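You operate a simulated robot arm through the tools that you are given. There is no shell and no other tool. Be economical: measure what you need, move in short steps, check, and stop when the job is done.

Carry out the task below with a simulated robot arm. There is one attempt and no reset: what you move stays moved.

TASK
Put three of the sockets from the top of the steel bench on the white plate.
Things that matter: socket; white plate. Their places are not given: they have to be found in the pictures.

It is judged by the outcome, as a careful person would: the job done as asked, and still so three seconds after it is handed in. It fails if anything else is knocked over, pushed out of place, dropped, spilled or broken.

THE ROBOT
A 7-joint arm with a two-finger parallel gripper, fixed in place. Base frame: the origin is at the foot of the arm, x ahead of it, y to its left, z up; the work surface is at about z = 0. Lengths are in m, angles in degrees, forces in N, time in s.
With the tool pointing down near the work surface it reaches from about 0.24 to 0.62 m from the base axis. Its first joint turns from -66.0 to 66.0 degrees. Payload 2.6 kg.
Tool frame: the origin (TCP) lies between the finger pads and is the grasp point; the fingertips stand 0.03 m ahead of it; z points along the fingers, y is the line along which they close. The gripper opens to 0.094 m. The fingers are 0.028 m wide and 0.01 m thick; the gripper's body (0.05 by 0.096 m) begins 0.055 m behind the TCP.
Orientation is told as [roll, pitch, yaw] about the base's x, y, z axes, in that order, counted from this pose: with the fingers straight down and closing along the base's y, the tool's x points along the base's -x, its y along +y and its z along -z.

THE INTERFACE
- The arm moves only by the tool jog_arm. Its argument "deltas" is a list of rows, each an object of numbers (a shift or turn left out is 0, a gripper value left out holds the last): "tx", "ty", "tz": the shift along the base's x, y, z in m; "yaw": the turn about the base's z in degrees. In form: [{"tx": .., "ty": .., "tz": .., "yaw": ..}, ...]. A call has 1 to 12 rows; each row is the pose to reach, as a shift and turn from the pose commanded when the call began. "fingers" is the closure in counts, from 0 (fully open) to 255 (shut), set as the call begins (left out, the last holds). A row lasts 0.2 s, in which the tool goes at most 0.05 m and 8.6 degrees; a call with a longer step from one row to the next is refused whole, and so is a gripper value outside its range. A pose out of reach is approached as far as the arm can. The call stops where the force on the tool passes 40 N (or 10 N more than at its start, if that is more) or the arm is blocked; 0.2 s more then pass. The fingers move at their own pace (about 0.072 m/s each) and stop on an object; they squeeze with about 34 N. The grip force told is the motor's: it shows also when the fingers shut on nothing. Time passes only in rows, and 0.2 s behind the last, so rows that repeat a pose let the fingers close. It gives the time, the measured TCP pose, the force on the tool (base axes), the opening and the grip force at its end, in the units of the frame above (readings bear some noise).
- Cameras (640 x 400 px; columns grow to the right, rows downward): "scene" is fixed at [0.0487, 0.4448, 0.5672]; the picture's right is [-0.63, -0.78, 0.00], its down [-0.41, 0.33, -0.85] and it looks along [0.66, -0.53, -0.53] (base axes); focal length 358 px, centre (320, 200). "wrist" rides on the gripper at [-0.037, 0, -0.058] in the tool frame; the picture's right is [0.00, -1.00, 0.00], its down [0.97, 0.00, -0.24] and it looks along [0.24, 0.00, 0.97] (tool axes); focal length 218 px, centre (320, 200).
- camera(camera): a new picture of that camera. No time passes.
- point_at(camera, pixels): for up to 12 pixels [column, row] of the newest picture of that camera ("zoom" is the newest enlarged one), the place [x, y, z] in the base frame of the surface seen there, good to about 0.002 m. No time passes.
- zoom(camera, box): a new picture of the part [left, top, right, bottom] of that camera's present view, enlarged. No time passes.
- finish_job(): hands the job in; it is judged then, once.

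Work in short steps. Measure before you move; look again where a grasp or a placing could have gone wrong, and mend it. You have 80 turns and 38 pictures in all, the two below and enlarged ones among them. Open the gripper and draw the arm clear of the work before you hand the job in, unless the task says otherwise; then end with one line.

The tools are called after "Request:" by a JSON object that holds its "name" and its "arguments". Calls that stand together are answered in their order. jog_arm: Moves the arm, as the interface text tells. Its arguments: {"type":"object","properties":{"deltas":{"type":"array","items":{"type":"object","properties":{"tx":{"type":"number"},"ty":{"type":"number"},"tz":{"type":"number"},"yaw":{"type":"number"}}}},"fingers":{"type":"number"}},"required":["deltas"]} The other tools are called the same way: camera (camera) takes a picture; point_at (camera, pixels) gives the place of the surface under pixels of a picture; zoom (camera, box) takes an enlarged picture of a part of a camera's view; finish_job () hands the job in.

At the start:

```text
clock: 0.0
ee_pos: [0.4352, -0.0198, 0.3009]
tool_rot: [0.0, -0.1, 0.0]
force: [-0.3, -0.8, 0.2]
grip_width: 0.0941
finger_force: 0.0
```

scene: 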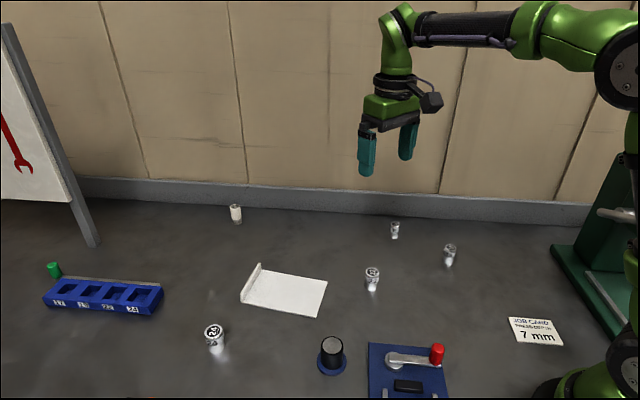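
wrist: 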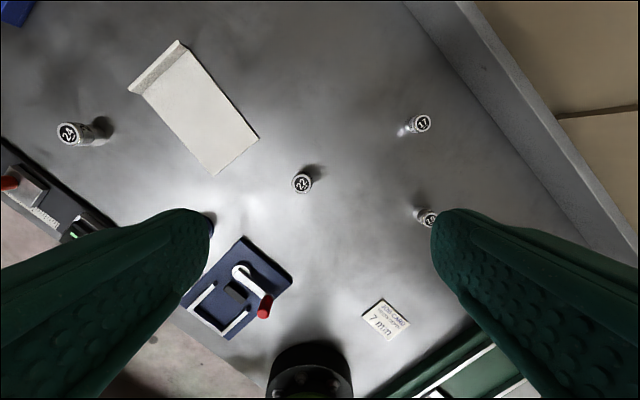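

The scene shows socket candidates at (215,338), (372,278), (395,230), (449,254), (236,213), and the plate near (285,292). I zoom in to identify them and measure.

Request:
{"name": "zoom", "arguments": {"camera": "scene", "box": [190, 190, 480, 371]}}

Request:
{"name": "point_at", "arguments": {"camera": "scene", "pixels": [[214, 330], [372, 271], [395, 224], [449, 247], [236, 207], [260, 268], [242, 300], [327, 282], [315, 316], [285, 292], [331, 345], [220, 372]]}}

```text
2.21 times, centred on (335, 280) of scene
```

zoom: 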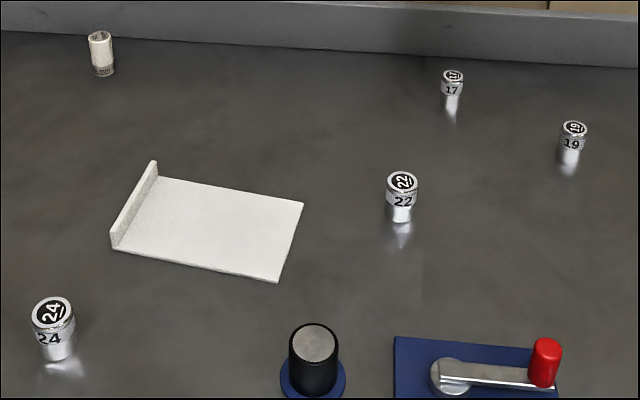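

```text
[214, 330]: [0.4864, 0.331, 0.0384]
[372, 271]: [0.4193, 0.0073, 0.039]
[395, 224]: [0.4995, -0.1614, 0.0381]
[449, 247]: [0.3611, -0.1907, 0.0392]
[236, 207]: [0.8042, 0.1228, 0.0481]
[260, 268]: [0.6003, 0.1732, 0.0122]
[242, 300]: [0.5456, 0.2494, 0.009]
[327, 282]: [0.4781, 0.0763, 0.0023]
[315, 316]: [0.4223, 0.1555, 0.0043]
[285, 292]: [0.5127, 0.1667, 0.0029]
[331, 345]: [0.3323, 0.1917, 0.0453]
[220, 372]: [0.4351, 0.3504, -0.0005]
```

Sockets are 17, 19, 22 and 24, about 0.039 m tall; I will take 22, 17 and 19. I check the tops and plate from the wrist picture too.

Request:
{"name": "zoom", "arguments": {"camera": "wrist", "box": [240, 90, 448, 220]}}

Request:
{"name": "point_at", "arguments": {"camera": "wrist", "pixels": [[302, 184], [293, 184], [311, 184], [422, 124], [428, 219], [134, 90], [175, 45], [258, 138], [216, 173], [195, 110], [137, 85]]}}

```text
3.08 times, centred on (344, 155) of wrist
```

zoom: 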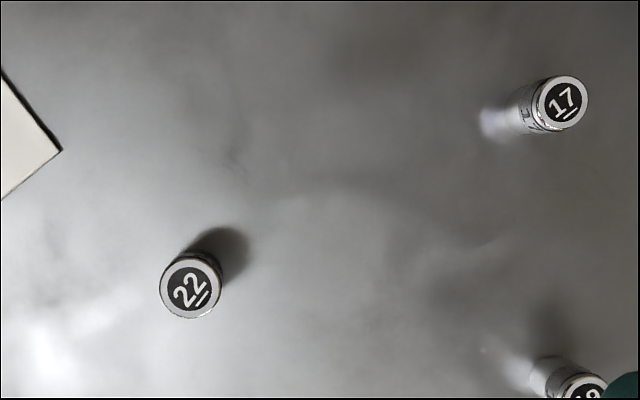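

```text
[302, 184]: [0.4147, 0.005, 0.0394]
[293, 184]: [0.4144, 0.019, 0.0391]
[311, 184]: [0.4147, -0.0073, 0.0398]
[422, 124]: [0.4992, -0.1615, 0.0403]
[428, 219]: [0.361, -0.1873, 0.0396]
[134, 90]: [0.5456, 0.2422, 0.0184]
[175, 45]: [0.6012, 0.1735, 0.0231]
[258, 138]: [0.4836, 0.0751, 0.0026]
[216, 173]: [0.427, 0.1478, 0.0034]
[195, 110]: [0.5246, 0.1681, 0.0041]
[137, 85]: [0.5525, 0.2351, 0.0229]
```

Socket 22's top centre is at about (0.4155, 0.0055), width about 0.028. I move above it and descend, fingers partly open (0.094).

Request:
{"name": "jog_arm", "arguments": {"deltas": [{"tx": -0.0197, "ty": 0.0253, "tz": -0.03}, {"tx": -0.0197, "ty": 0.0253, "tz": -0.075}, {"tx": -0.0197, "ty": 0.0253, "tz": -0.12}, {"tx": -0.0197, "ty": 0.0253, "tz": -0.16}, {"tx": -0.0197, "ty": 0.0253, "tz": -0.19}, {"tx": -0.0197, "ty": 0.0253, "tz": -0.2}], "fingers": 0}}

Request:
{"name": "camera", "arguments": {"camera": "wrist"}}

```text
clock: 1.4
ee_pos: [0.4131, 0.0057, 0.0991]
tool_rot: [0.0, -0.1, -0.1]
force: [-0.3, 1.2, -0.7]
grip_width: 0.0942
finger_force: 0.1
```

```text
33 pictures are left
```

wrist: 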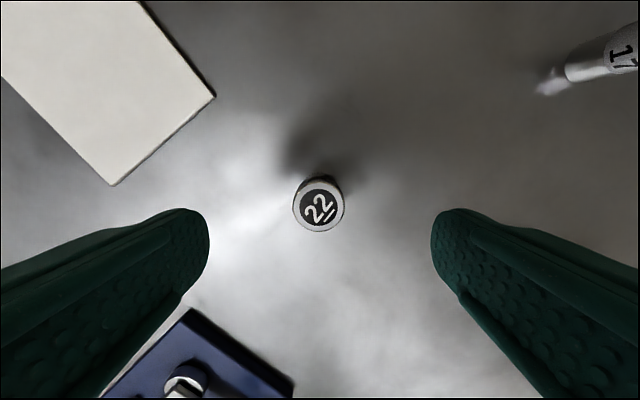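

Socket 22 is centred at (319,206). The blue panel corner at (193,310) is near the left finger, so I measure both.

Request:
{"name": "point_at", "arguments": {"camera": "wrist", "pixels": [[319, 206], [319, 182], [319, 230], [294, 206], [344, 206], [193, 312], [292, 390], [214, 97], [112, 184]]}}

```text
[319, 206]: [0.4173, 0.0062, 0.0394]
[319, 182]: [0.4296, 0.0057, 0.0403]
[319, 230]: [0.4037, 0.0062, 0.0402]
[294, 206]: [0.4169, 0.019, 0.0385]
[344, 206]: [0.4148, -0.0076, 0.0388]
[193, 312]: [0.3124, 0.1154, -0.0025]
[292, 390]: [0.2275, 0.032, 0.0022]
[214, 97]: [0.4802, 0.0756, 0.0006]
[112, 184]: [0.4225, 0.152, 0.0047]
```

The panel is well clear. I descend to z≈0.035 and then close.

Request:
{"name": "jog_arm", "arguments": {"deltas": [{"tx": 0.002, "tz": -0.03}, {"tx": 0.003, "tz": -0.05}, {"tx": 0.003, "tz": -0.064}, {"tx": 0.003, "tz": -0.064}]}}

Request:
{"name": "jog_arm", "arguments": {"deltas": [{}, {}, {}, {}, {}], "fingers": 255}}

```text
clock: 2.4
ee_pos: [0.4174, 0.0083, 0.0364]
tool_rot: [0.1, 0.0, 0.0]
force: [-0.1, -0.3, -0.3]
grip_width: 0.0941
finger_force: 0.0
```

```text
clock: 3.6
ee_pos: [0.4173, 0.0074, 0.0364]
tool_rot: [0.0, 0.0, -0.1]
force: [0.3, -0.3, -0.2]
grip_width: 0.029
finger_force: 33.7
```

Held (width 0.029). I lift, carry to the far spot on the plate (0.539, 0.185), turning 35° so the fingers close across the plate.

Request:
{"name": "jog_arm", "arguments": {"deltas": [{"tz": 0.03}, {"tz": 0.07}, {"tx": 0.01, "ty": 0.02, "tz": 0.08, "yaw": 5}, {"tx": 0.03, "ty": 0.05, "tz": 0.08, "yaw": 12}, {"tx": 0.055, "ty": 0.083, "tz": 0.08, "yaw": 19}, {"tx": 0.08, "ty": 0.118, "tz": 0.08, "yaw": 26}, {"tx": 0.103, "ty": 0.15, "tz": 0.08, "yaw": 32}, {"tx": 0.118, "ty": 0.172, "tz": 0.08, "yaw": 35}, {"tx": 0.1217, "ty": 0.178, "tz": 0.08, "yaw": 35}, {"tx": 0.1217, "ty": 0.178, "tz": 0.08, "yaw": 35}]}}

Request:
{"name": "camera", "arguments": {"camera": "scene"}}

Request:
{"name": "camera", "arguments": {"camera": "wrist"}}

```text
clock: 5.8
ee_pos: [0.5404, 0.1839, 0.1153]
tool_rot: [0.0, 0.0, 35.0]
force: [0.0, 0.9, -0.8]
grip_width: 0.0288
finger_force: 34.1
```

```text
32 pictures are left
```

scene: 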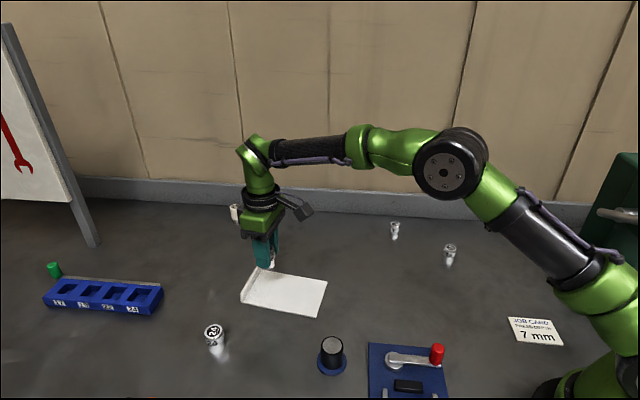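

```text
31 pictures are left
```

wrist: 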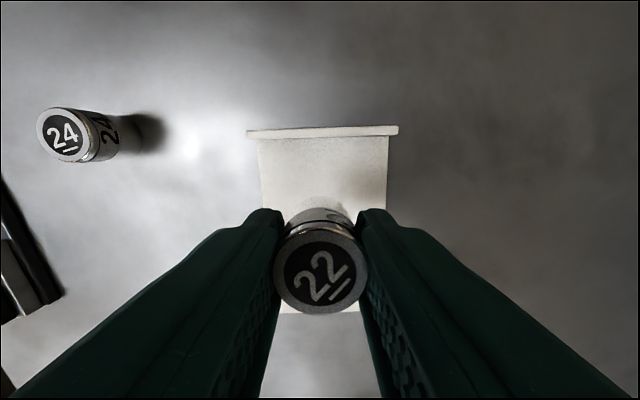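

Socket 22 is upright in the grip and over the plate, clear of the lip. I lower it to just above contact, about 0.0035 plate height.

Request:
{"name": "jog_arm", "arguments": {"deltas": [{"tz": -0.03}, {"tz": -0.055}, {"tz": -0.068}, {"tz": -0.073}, {"tz": -0.075}, {"tz": -0.075}]}}

Request:
{"name": "zoom", "arguments": {"camera": "scene", "box": [216, 220, 344, 300]}}

```text
clock: 7.2
ee_pos: [0.5408, 0.1821, 0.045]
tool_rot: [-0.2, -0.2, 35.1]
force: [-1.9, 0.4, 13.3]
grip_width: 0.0292
finger_force: 33.5
```

```text
5.00 times, centred on (280, 260) of scene
```

zoom: 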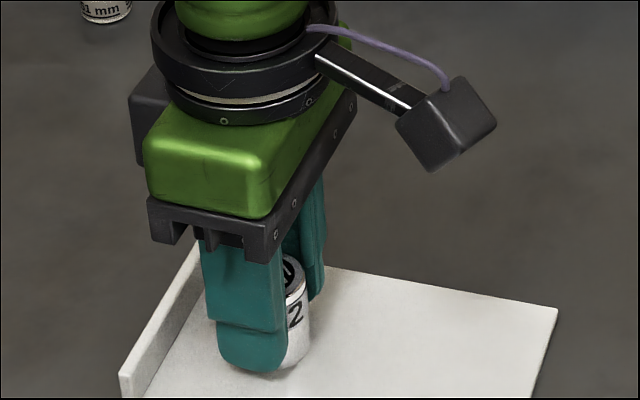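

Contact with the plate reads 13 N, so it is seated. I ease up slightly, open partly, then lift straight up.

Request:
{"name": "jog_arm", "arguments": {"deltas": [{"tz": 0.003}, {"tz": 0.003}]}}

Request:
{"name": "jog_arm", "arguments": {"deltas": [{}, {}, {}, {}], "fingers": 95}}

Request:
{"name": "jog_arm", "arguments": {"deltas": [{"tz": 0.02}, {"tz": 0.06}, {"tz": 0.1}, {"tz": 0.14}, {"tz": 0.14}]}}

Request:
{"name": "camera", "arguments": {"camera": "wrist"}}

```text
clock: 7.8
ee_pos: [0.5393, 0.1827, 0.0453]
tool_rot: [0.0, 0.2, 35.0]
force: [0.8, -0.3, 0.7]
grip_width: 0.0293
finger_force: 34.0
```

```text
clock: 8.8
ee_pos: [0.5394, 0.1828, 0.0465]
tool_rot: [0.0, 0.0, 35.0]
force: [-0.1, 0.2, 0.2]
grip_width: 0.0592
finger_force: 0.0
```

```text
clock: 10.0
ee_pos: [0.5394, 0.1851, 0.1861]
tool_rot: [-0.1, 0.0, 35.0]
force: [0.1, 0.3, 0.2]
grip_width: 0.059
finger_force: 0.1
```

```text
29 pictures are left
```

wrist: 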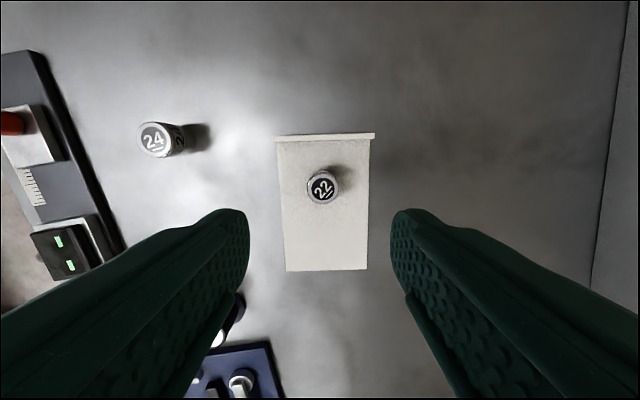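

Socket 22 stands on the plate at (323,187). Next: socket 17 at (0.499,-0.162); I move above it with yaw back to 0.

Request:
{"name": "jog_arm", "arguments": {"deltas": [{"tx": -0.003, "ty": -0.03, "yaw": -4}, {"tx": -0.008, "ty": -0.072, "yaw": -9}, {"tx": -0.013, "ty": -0.115, "yaw": -14}, {"tx": -0.018, "ty": -0.158, "yaw": -19}, {"tx": -0.023, "ty": -0.2, "yaw": -24}, {"tx": -0.028, "ty": -0.243, "yaw": -29}, {"tx": -0.033, "ty": -0.285, "yaw": -33}, {"tx": -0.038, "ty": -0.325, "yaw": -35}, {"tx": -0.04, "ty": -0.346, "tz": -0.02, "yaw": -35}, {"tx": -0.04, "ty": -0.346, "tz": -0.06, "yaw": -35}, {"tx": -0.04, "ty": -0.346, "tz": -0.086, "yaw": -35}, {"tx": -0.04, "ty": -0.346, "tz": -0.086, "yaw": -35}], "fingers": 0}}

Request:
{"name": "camera", "arguments": {"camera": "wrist"}}

```text
clock: 12.6
ee_pos: [0.4991, -0.162, 0.0973]
tool_rot: [0.0, 0.0, 0.0]
force: [-0.3, 0.3, -0.1]
grip_width: 0.0941
finger_force: 0.0
```

```text
28 pictures are left
```

wrist: 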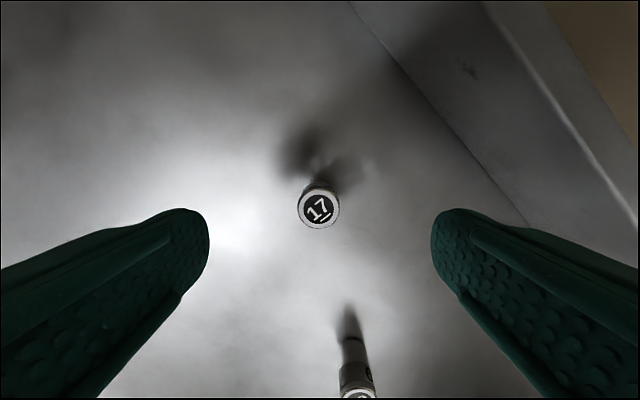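

Socket 17 is centred at (319,207). I descend to z≈0.035 and grasp.

Request:
{"name": "jog_arm", "arguments": {"deltas": [{"tx": 0.001, "tz": -0.03}, {"tx": 0.002, "tz": -0.05}, {"tx": 0.002, "tz": -0.063}, {"tx": 0.002, "tz": -0.063}]}}

Request:
{"name": "jog_arm", "arguments": {"deltas": [{}, {}, {}, {}, {}], "fingers": 255}}

Request:
{"name": "jog_arm", "arguments": {"deltas": [{"tz": 0.02}, {"tz": 0.06}, {"tz": 0.1}, {"tz": 0.13}, {"tz": 0.13}]}}

Request:
{"name": "camera", "arguments": {"camera": "wrist"}}

```text
clock: 13.6
ee_pos: [0.5012, -0.1626, 0.0349]
tool_rot: [0.1, 0.1, 0.0]
force: [0.2, 0.0, -0.9]
grip_width: 0.094
finger_force: 0.1
```

```text
clock: 14.8
ee_pos: [0.5001, -0.1632, 0.0335]
tool_rot: [0.1, 0.1, 0.0]
force: [-0.6, -0.3, -0.2]
grip_width: 0.023
finger_force: 34.3
```

```text
clock: 16.0
ee_pos: [0.5013, -0.1649, 0.1638]
tool_rot: [0.0, 0.0, 0.0]
force: [-0.1, 0.2, -0.5]
grip_width: 0.023
finger_force: 34.2
```

```text
27 pictures are left
```

wrist: 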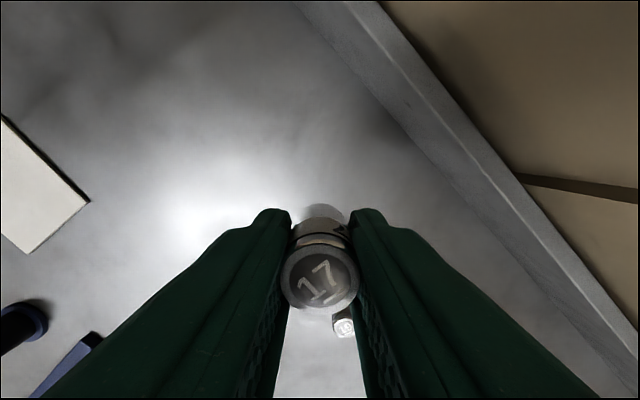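

Socket 17 is held (0.023). I carry it to (0.505, 0.157) above the plate.

Request:
{"name": "jog_arm", "arguments": {"deltas": [{"ty": 0.03, "yaw": 4}, {"ty": 0.07, "yaw": 9}, {"ty": 0.112, "yaw": 14}, {"ty": 0.154, "yaw": 19}, {"ty": 0.196, "yaw": 24}, {"tx": 0.002, "ty": 0.238, "yaw": 29}, {"tx": 0.004, "ty": 0.275, "yaw": 33}, {"tx": 0.004, "ty": 0.305, "yaw": 35}, {"tx": 0.004, "ty": 0.321, "yaw": 35}, {"tx": 0.004, "ty": 0.321, "tz": -0.03, "yaw": 35}, {"tx": 0.004, "ty": 0.321, "tz": -0.06, "yaw": 35}, {"tx": 0.004, "ty": 0.321, "tz": -0.06, "yaw": 35}]}}

Request:
{"name": "camera", "arguments": {"camera": "wrist"}}

```text
clock: 18.6
ee_pos: [0.5059, 0.1611, 0.1045]
tool_rot: [0.0, 0.0, 35.0]
force: [-0.3, -0.3, -0.2]
grip_width: 0.0231
finger_force: 34.1
```

```text
26 pictures are left
```

wrist: 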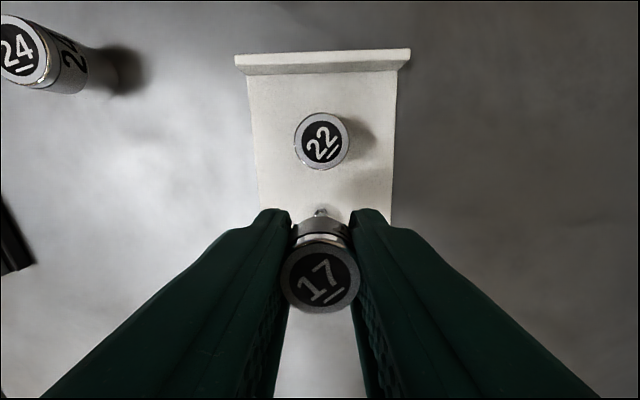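

Aligned with clear space from 22. I lower in small steps until contact.

Request:
{"name": "jog_arm", "arguments": {"deltas": [{"tx": -0.002, "ty": -0.002, "tz": -0.03}, {"tx": -0.002, "ty": -0.002, "tz": -0.052}, {"tx": -0.002, "ty": -0.002, "tz": -0.06}, {"tx": -0.002, "ty": -0.002, "tz": -0.06}]}}

Request:
{"name": "zoom", "arguments": {"camera": "scene", "box": [216, 230, 344, 310]}}

```text
clock: 19.6
ee_pos: [0.5058, 0.1587, 0.0449]
tool_rot: [-0.1, 0.0, 35.0]
force: [-0.3, -0.5, -0.9]
grip_width: 0.0232
finger_force: 34.0
```

```text
5.00 times, centred on (280, 270) of scene
```

zoom: 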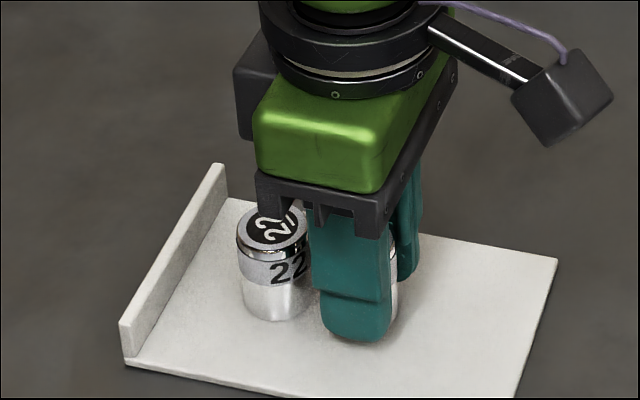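

No contact yet at z=0.0449; I step down a few mm.

Request:
{"name": "jog_arm", "arguments": {"deltas": [{"tz": -0.0015}, {"tz": -0.003}, {"tz": -0.003}]}}

```text
clock: 20.4
ee_pos: [0.502, 0.1572, 0.0432]
tool_rot: [-0.1, 0.1, 35.0]
force: [-1.1, 0.3, -0.3]
grip_width: 0.0229
finger_force: 33.9
```

Request:
{"name": "jog_arm", "arguments": {"deltas": [{"tz": -0.0015}, {"tz": -0.003}, {"tz": -0.003}]}}

```text
clock: 21.2
ee_pos: [0.5038, 0.1573, 0.0402]
tool_rot: [0.0, 0.0, 35.0]
force: [-1.8, -0.6, 2.6]
grip_width: 0.0231
finger_force: 34.3
```

Light contact (2.6 N) at z=0.040. I open partly and lift.

Request:
{"name": "jog_arm", "arguments": {"deltas": [{}, {}, {}, {}], "fingers": 105}}

Request:
{"name": "jog_arm", "arguments": {"deltas": [{"tz": 0.02}, {"tz": 0.06}, {"tz": 0.1}, {"tz": 0.14}, {"tz": 0.14}]}}

Request:
{"name": "camera", "arguments": {"camera": "wrist"}}

```text
clock: 22.2
ee_pos: [0.5044, 0.1568, 0.0396]
tool_rot: [0.0, -0.1, 35.0]
force: [-0.7, 0.1, 0.1]
grip_width: 0.0556
finger_force: 0.0
```

```text
clock: 23.4
ee_pos: [0.5025, 0.1563, 0.1796]
tool_rot: [0.0, -0.1, 34.9]
force: [-0.2, 0.4, -0.1]
grip_width: 0.0554
finger_force: 0.0
```

```text
24 pictures are left
```

wrist: 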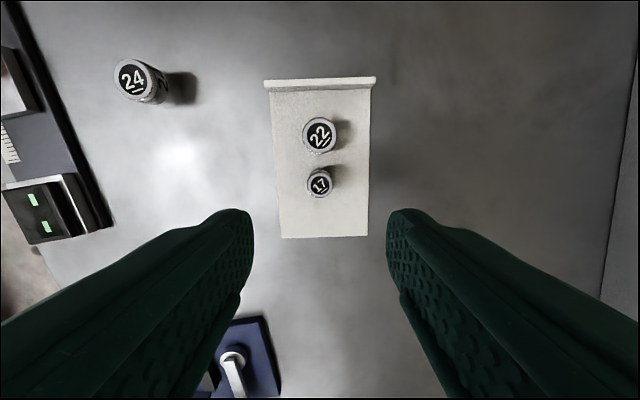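

Both stand on the plate. Next socket 19 at about (0.361,-0.188); I move above it at height and look, since the green machine is nearby.

Request:
{"name": "jog_arm", "arguments": {"deltas": [{"tx": -0.012, "ty": -0.03, "yaw": -4}, {"tx": -0.028, "ty": -0.068, "yaw": -9}, {"tx": -0.044, "ty": -0.107, "yaw": -14}, {"tx": -0.06, "ty": -0.146, "yaw": -19}, {"tx": -0.076, "ty": -0.185, "yaw": -24}, {"tx": -0.092, "ty": -0.224, "yaw": -29}, {"tx": -0.108, "ty": -0.263, "yaw": -33}, {"tx": -0.124, "ty": -0.3, "yaw": -35}, {"tx": -0.138, "ty": -0.332, "yaw": -35}, {"tx": -0.1425, "ty": -0.345, "yaw": -35}, {"tx": -0.1425, "ty": -0.345, "tz": -0.02, "yaw": -35}, {"tx": -0.1425, "ty": -0.345, "tz": -0.02, "yaw": -35}], "fingers": 0}}

Request:
{"name": "camera", "arguments": {"camera": "wrist"}}

Request:
{"name": "camera", "arguments": {"camera": "scene"}}

```text
clock: 26.0
ee_pos: [0.3627, -0.1884, 0.1603]
tool_rot: [0.1, 0.0, 0.0]
force: [0.6, -0.1, -0.4]
grip_width: 0.0941
finger_force: 0.0
```

```text
23 pictures are left
```

wrist: 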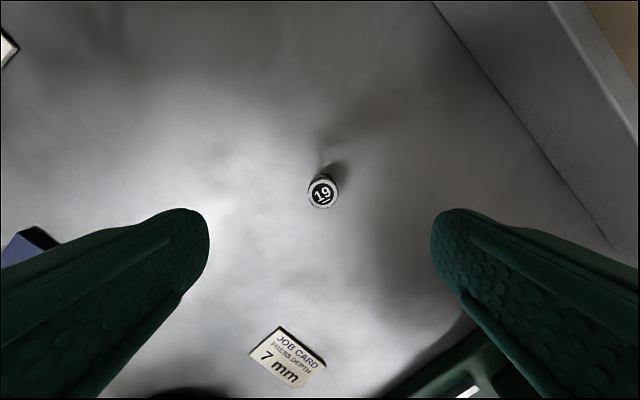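

```text
22 pictures are left
```

scene: 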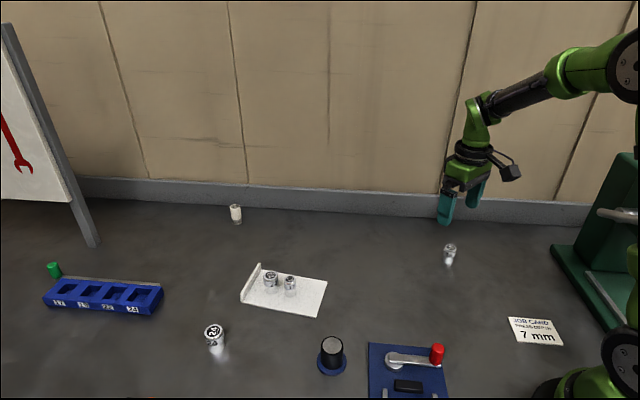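

The green base edge at about (470,345) needs a distance check, along with socket 19's top at (323,193).

Request:
{"name": "point_at", "arguments": {"camera": "wrist", "pixels": [[323, 193], [308, 193], [338, 193], [480, 340], [440, 375], [323, 178], [323, 207]]}}

```text
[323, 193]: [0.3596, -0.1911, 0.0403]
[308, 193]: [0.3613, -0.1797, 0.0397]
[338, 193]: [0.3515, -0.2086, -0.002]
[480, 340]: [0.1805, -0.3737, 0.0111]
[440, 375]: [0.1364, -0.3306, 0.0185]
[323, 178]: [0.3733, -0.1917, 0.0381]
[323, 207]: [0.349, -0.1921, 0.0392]
```

The machine is well away. I descend over (0.3605,-0.191) and grasp.

Request:
{"name": "jog_arm", "arguments": {"deltas": [{"tx": -0.002, "ty": -0.0025, "tz": -0.03}, {"tx": -0.002, "ty": -0.0025, "tz": -0.07}, {"tx": -0.002, "ty": -0.0025, "tz": -0.1}, {"tx": -0.002, "ty": -0.0025, "tz": -0.12}, {"tx": -0.002, "ty": -0.0025, "tz": -0.125}, {"tx": -0.002, "ty": -0.0025, "tz": -0.125}]}}

Request:
{"name": "jog_arm", "arguments": {"deltas": [{}, {}, {}, {}, {}], "fingers": 255}}

Request:
{"name": "jog_arm", "arguments": {"deltas": [{"tz": 0.02}, {"tz": 0.06}, {"tz": 0.1}, {"tz": 0.13}, {"tz": 0.13}]}}

Request:
{"name": "camera", "arguments": {"camera": "wrist"}}

```text
clock: 27.4
ee_pos: [0.3593, -0.1922, 0.0349]
tool_rot: [0.0, 0.0, 0.1]
force: [0.7, 0.3, -0.4]
grip_width: 0.0941
finger_force: 0.0
```

```text
clock: 28.6
ee_pos: [0.3573, -0.1922, 0.0351]
tool_rot: [-0.1, 0.0, 0.0]
force: [0.3, 0.3, 1.2]
grip_width: 0.0251
finger_force: 34.4
```

```text
clock: 29.8
ee_pos: [0.3597, -0.1941, 0.1635]
tool_rot: [0.0, 0.1, 0.0]
force: [0.8, 0.0, -0.9]
grip_width: 0.0249
finger_force: 34.2
```

```text
21 pictures are left
```

wrist: 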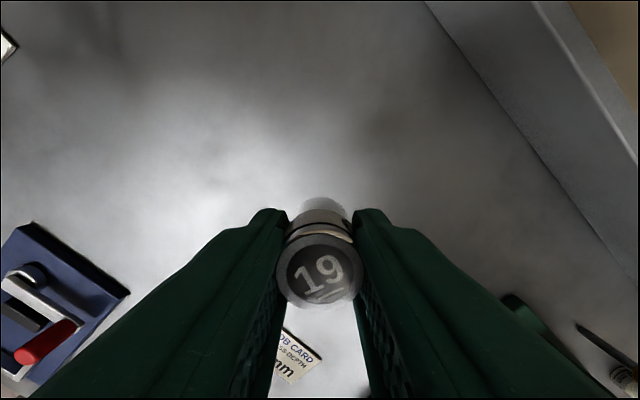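

Socket 19 is held (0.025). I carry it to (0.472, 0.131).

Request:
{"name": "jog_arm", "arguments": {"deltas": [{"tx": 0.01, "ty": 0.03, "yaw": 4}, {"tx": 0.024, "ty": 0.068, "yaw": 9}, {"tx": 0.038, "ty": 0.107, "yaw": 14}, {"tx": 0.052, "ty": 0.147, "yaw": 19}, {"tx": 0.066, "ty": 0.187, "yaw": 24}, {"tx": 0.08, "ty": 0.227, "yaw": 29}, {"tx": 0.094, "ty": 0.267, "yaw": 33}, {"tx": 0.106, "ty": 0.302, "yaw": 35}, {"tx": 0.113, "ty": 0.324, "yaw": 35}, {"tx": 0.113, "ty": 0.324, "tz": -0.03, "yaw": 35}, {"tx": 0.113, "ty": 0.324, "tz": -0.06, "yaw": 35}, {"tx": 0.113, "ty": 0.324, "tz": -0.06, "yaw": 35}]}}

Request:
{"name": "camera", "arguments": {"camera": "wrist"}}

```text
clock: 32.4
ee_pos: [0.4736, 0.1333, 0.1028]
tool_rot: [0.1, 0.0, 35.0]
force: [-0.5, 0.1, -0.8]
grip_width: 0.0251
finger_force: 33.7
```

```text
20 pictures are left
```

wrist: 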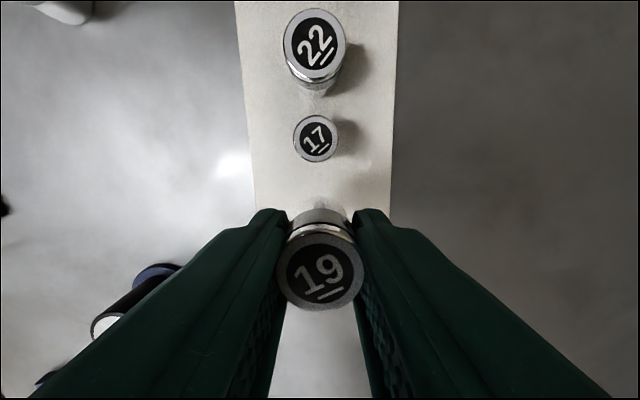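

I confirm 17's position and the plate's side edges before lowering.

Request:
{"name": "point_at", "arguments": {"camera": "wrist", "pixels": [[317, 138], [258, 205], [389, 205], [320, 180]]}}

Request:
{"name": "zoom", "arguments": {"camera": "scene", "box": [228, 230, 356, 310]}}

```text
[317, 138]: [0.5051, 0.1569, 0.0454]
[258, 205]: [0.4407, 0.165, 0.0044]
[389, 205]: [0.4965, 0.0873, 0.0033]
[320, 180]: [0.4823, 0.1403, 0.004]
```

```text
5.00 times, centred on (292, 270) of scene
```

zoom: 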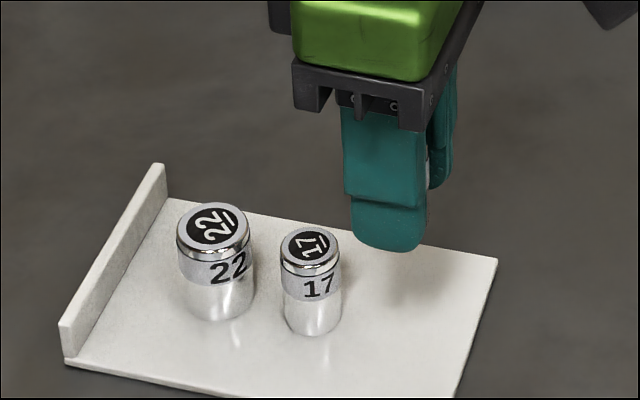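

Good. I lower to just above contact.

Request:
{"name": "jog_arm", "arguments": {"deltas": [{"tz": -0.03}, {"tz": -0.05}, {"tz": -0.058}, {"tz": -0.061}, {"tz": -0.061}]}}

Request:
{"name": "jog_arm", "arguments": {"deltas": [{"tz": -0.001}, {"tz": -0.002}, {"tz": -0.002}]}}

```text
clock: 33.6
ee_pos: [0.4718, 0.1346, 0.0434]
tool_rot: [0.0, 0.0, 35.0]
force: [0.3, 0.8, -1.4]
grip_width: 0.025
finger_force: 33.9
```

```text
clock: 34.4
ee_pos: [0.4723, 0.1333, 0.0434]
tool_rot: [0.0, 0.0, 35.1]
force: [-0.1, 0.4, -1.6]
grip_width: 0.0252
finger_force: 34.2
```

Request:
{"name": "jog_arm", "arguments": {"deltas": [{"tz": -0.001}, {"tz": -0.002}, {"tz": -0.002}]}}

```text
clock: 35.2
ee_pos: [0.4717, 0.1326, 0.0391]
tool_rot: [-0.1, -0.1, 35.0]
force: [-0.3, 0.2, 1.5]
grip_width: 0.025
finger_force: 34.6
```

Possibly starting contact (1.5 N); one more millimetre to confirm.

Request:
{"name": "jog_arm", "arguments": {"deltas": [{"tz": -0.001}, {"tz": -0.001}]}}

```text
clock: 35.8
ee_pos: [0.4742, 0.1315, 0.0398]
tool_rot: [0.0, -0.2, 35.0]
force: [-6.7, -2.2, 20.8]
grip_width: 0.0252
finger_force: 34.0
```

Contact confirmed (20.8 N). I ease up 1 mm, release and lift away.

Request:
{"name": "jog_arm", "arguments": {"deltas": [{"tz": 0.001}, {"tz": 0.001}]}}

Request:
{"name": "jog_arm", "arguments": {"deltas": [{}, {}, {}, {}], "fingers": 105}}

Request:
{"name": "jog_arm", "arguments": {"deltas": [{"tz": 0.02}, {"tz": 0.06}, {"tz": 0.1}, {"tz": 0.14}, {"tz": 0.14}]}}

Request:
{"name": "jog_arm", "arguments": {"deltas": [{"ty": -0.04}, {"ty": -0.08}, {"ty": -0.12, "tz": 0.02}, {"ty": -0.16, "tz": 0.04}, {"ty": -0.16, "tz": 0.04}], "fingers": 0}}

Request:
{"name": "camera", "arguments": {"camera": "scene"}}

Request:
{"name": "zoom", "arguments": {"camera": "scene", "box": [228, 240, 356, 320]}}

```text
clock: 36.4
ee_pos: [0.4737, 0.1346, 0.0386]
tool_rot: [-0.1, -0.2, 35.1]
force: [5.8, 1.3, 13.8]
grip_width: 0.025
finger_force: 34.2
```

```text
clock: 37.4
ee_pos: [0.4731, 0.1331, 0.0387]
tool_rot: [-0.1, 0.0, 35.0]
force: [-0.5, -0.6, -0.4]
grip_width: 0.0553
finger_force: 0.0
```

```text
clock: 38.6
ee_pos: [0.47, 0.1331, 0.178]
tool_rot: [0.0, 0.0, 35.0]
force: [0.1, -0.4, 1.0]
grip_width: 0.0554
finger_force: 0.1
```

```text
clock: 39.8
ee_pos: [0.4708, -0.024, 0.2182]
tool_rot: [0.0, 0.0, 35.0]
force: [0.7, -0.7, 0.6]
grip_width: 0.094
finger_force: 0.0
```

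```text
18 pictures are left
```

scene: 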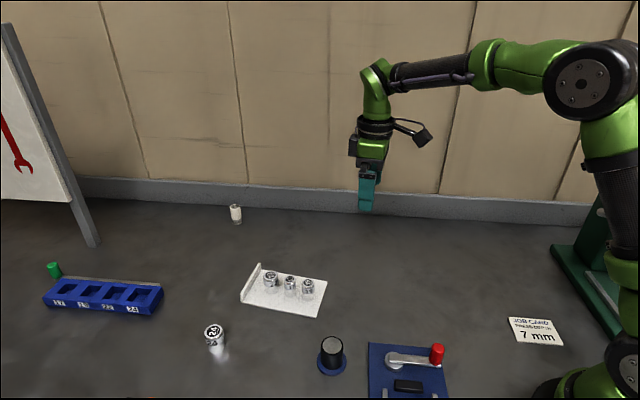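

```text
5.00 times, centred on (292, 280) of scene
```

zoom: 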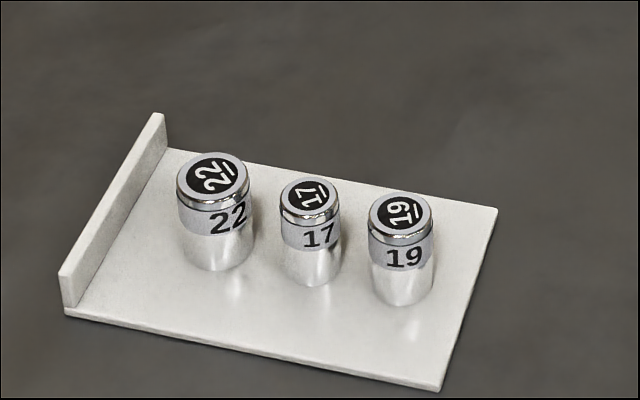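

All three sockets stand on the plate, which has not moved, and nothing else was disturbed. The gripper is open and clear, so I hand in.

Request:
{"name": "finish_job", "arguments": {}}

```text
The job is handed in.
```

The 22, 17 and 19 sockets are standing upright on the white plate, and in the final picture nothing else had moved.
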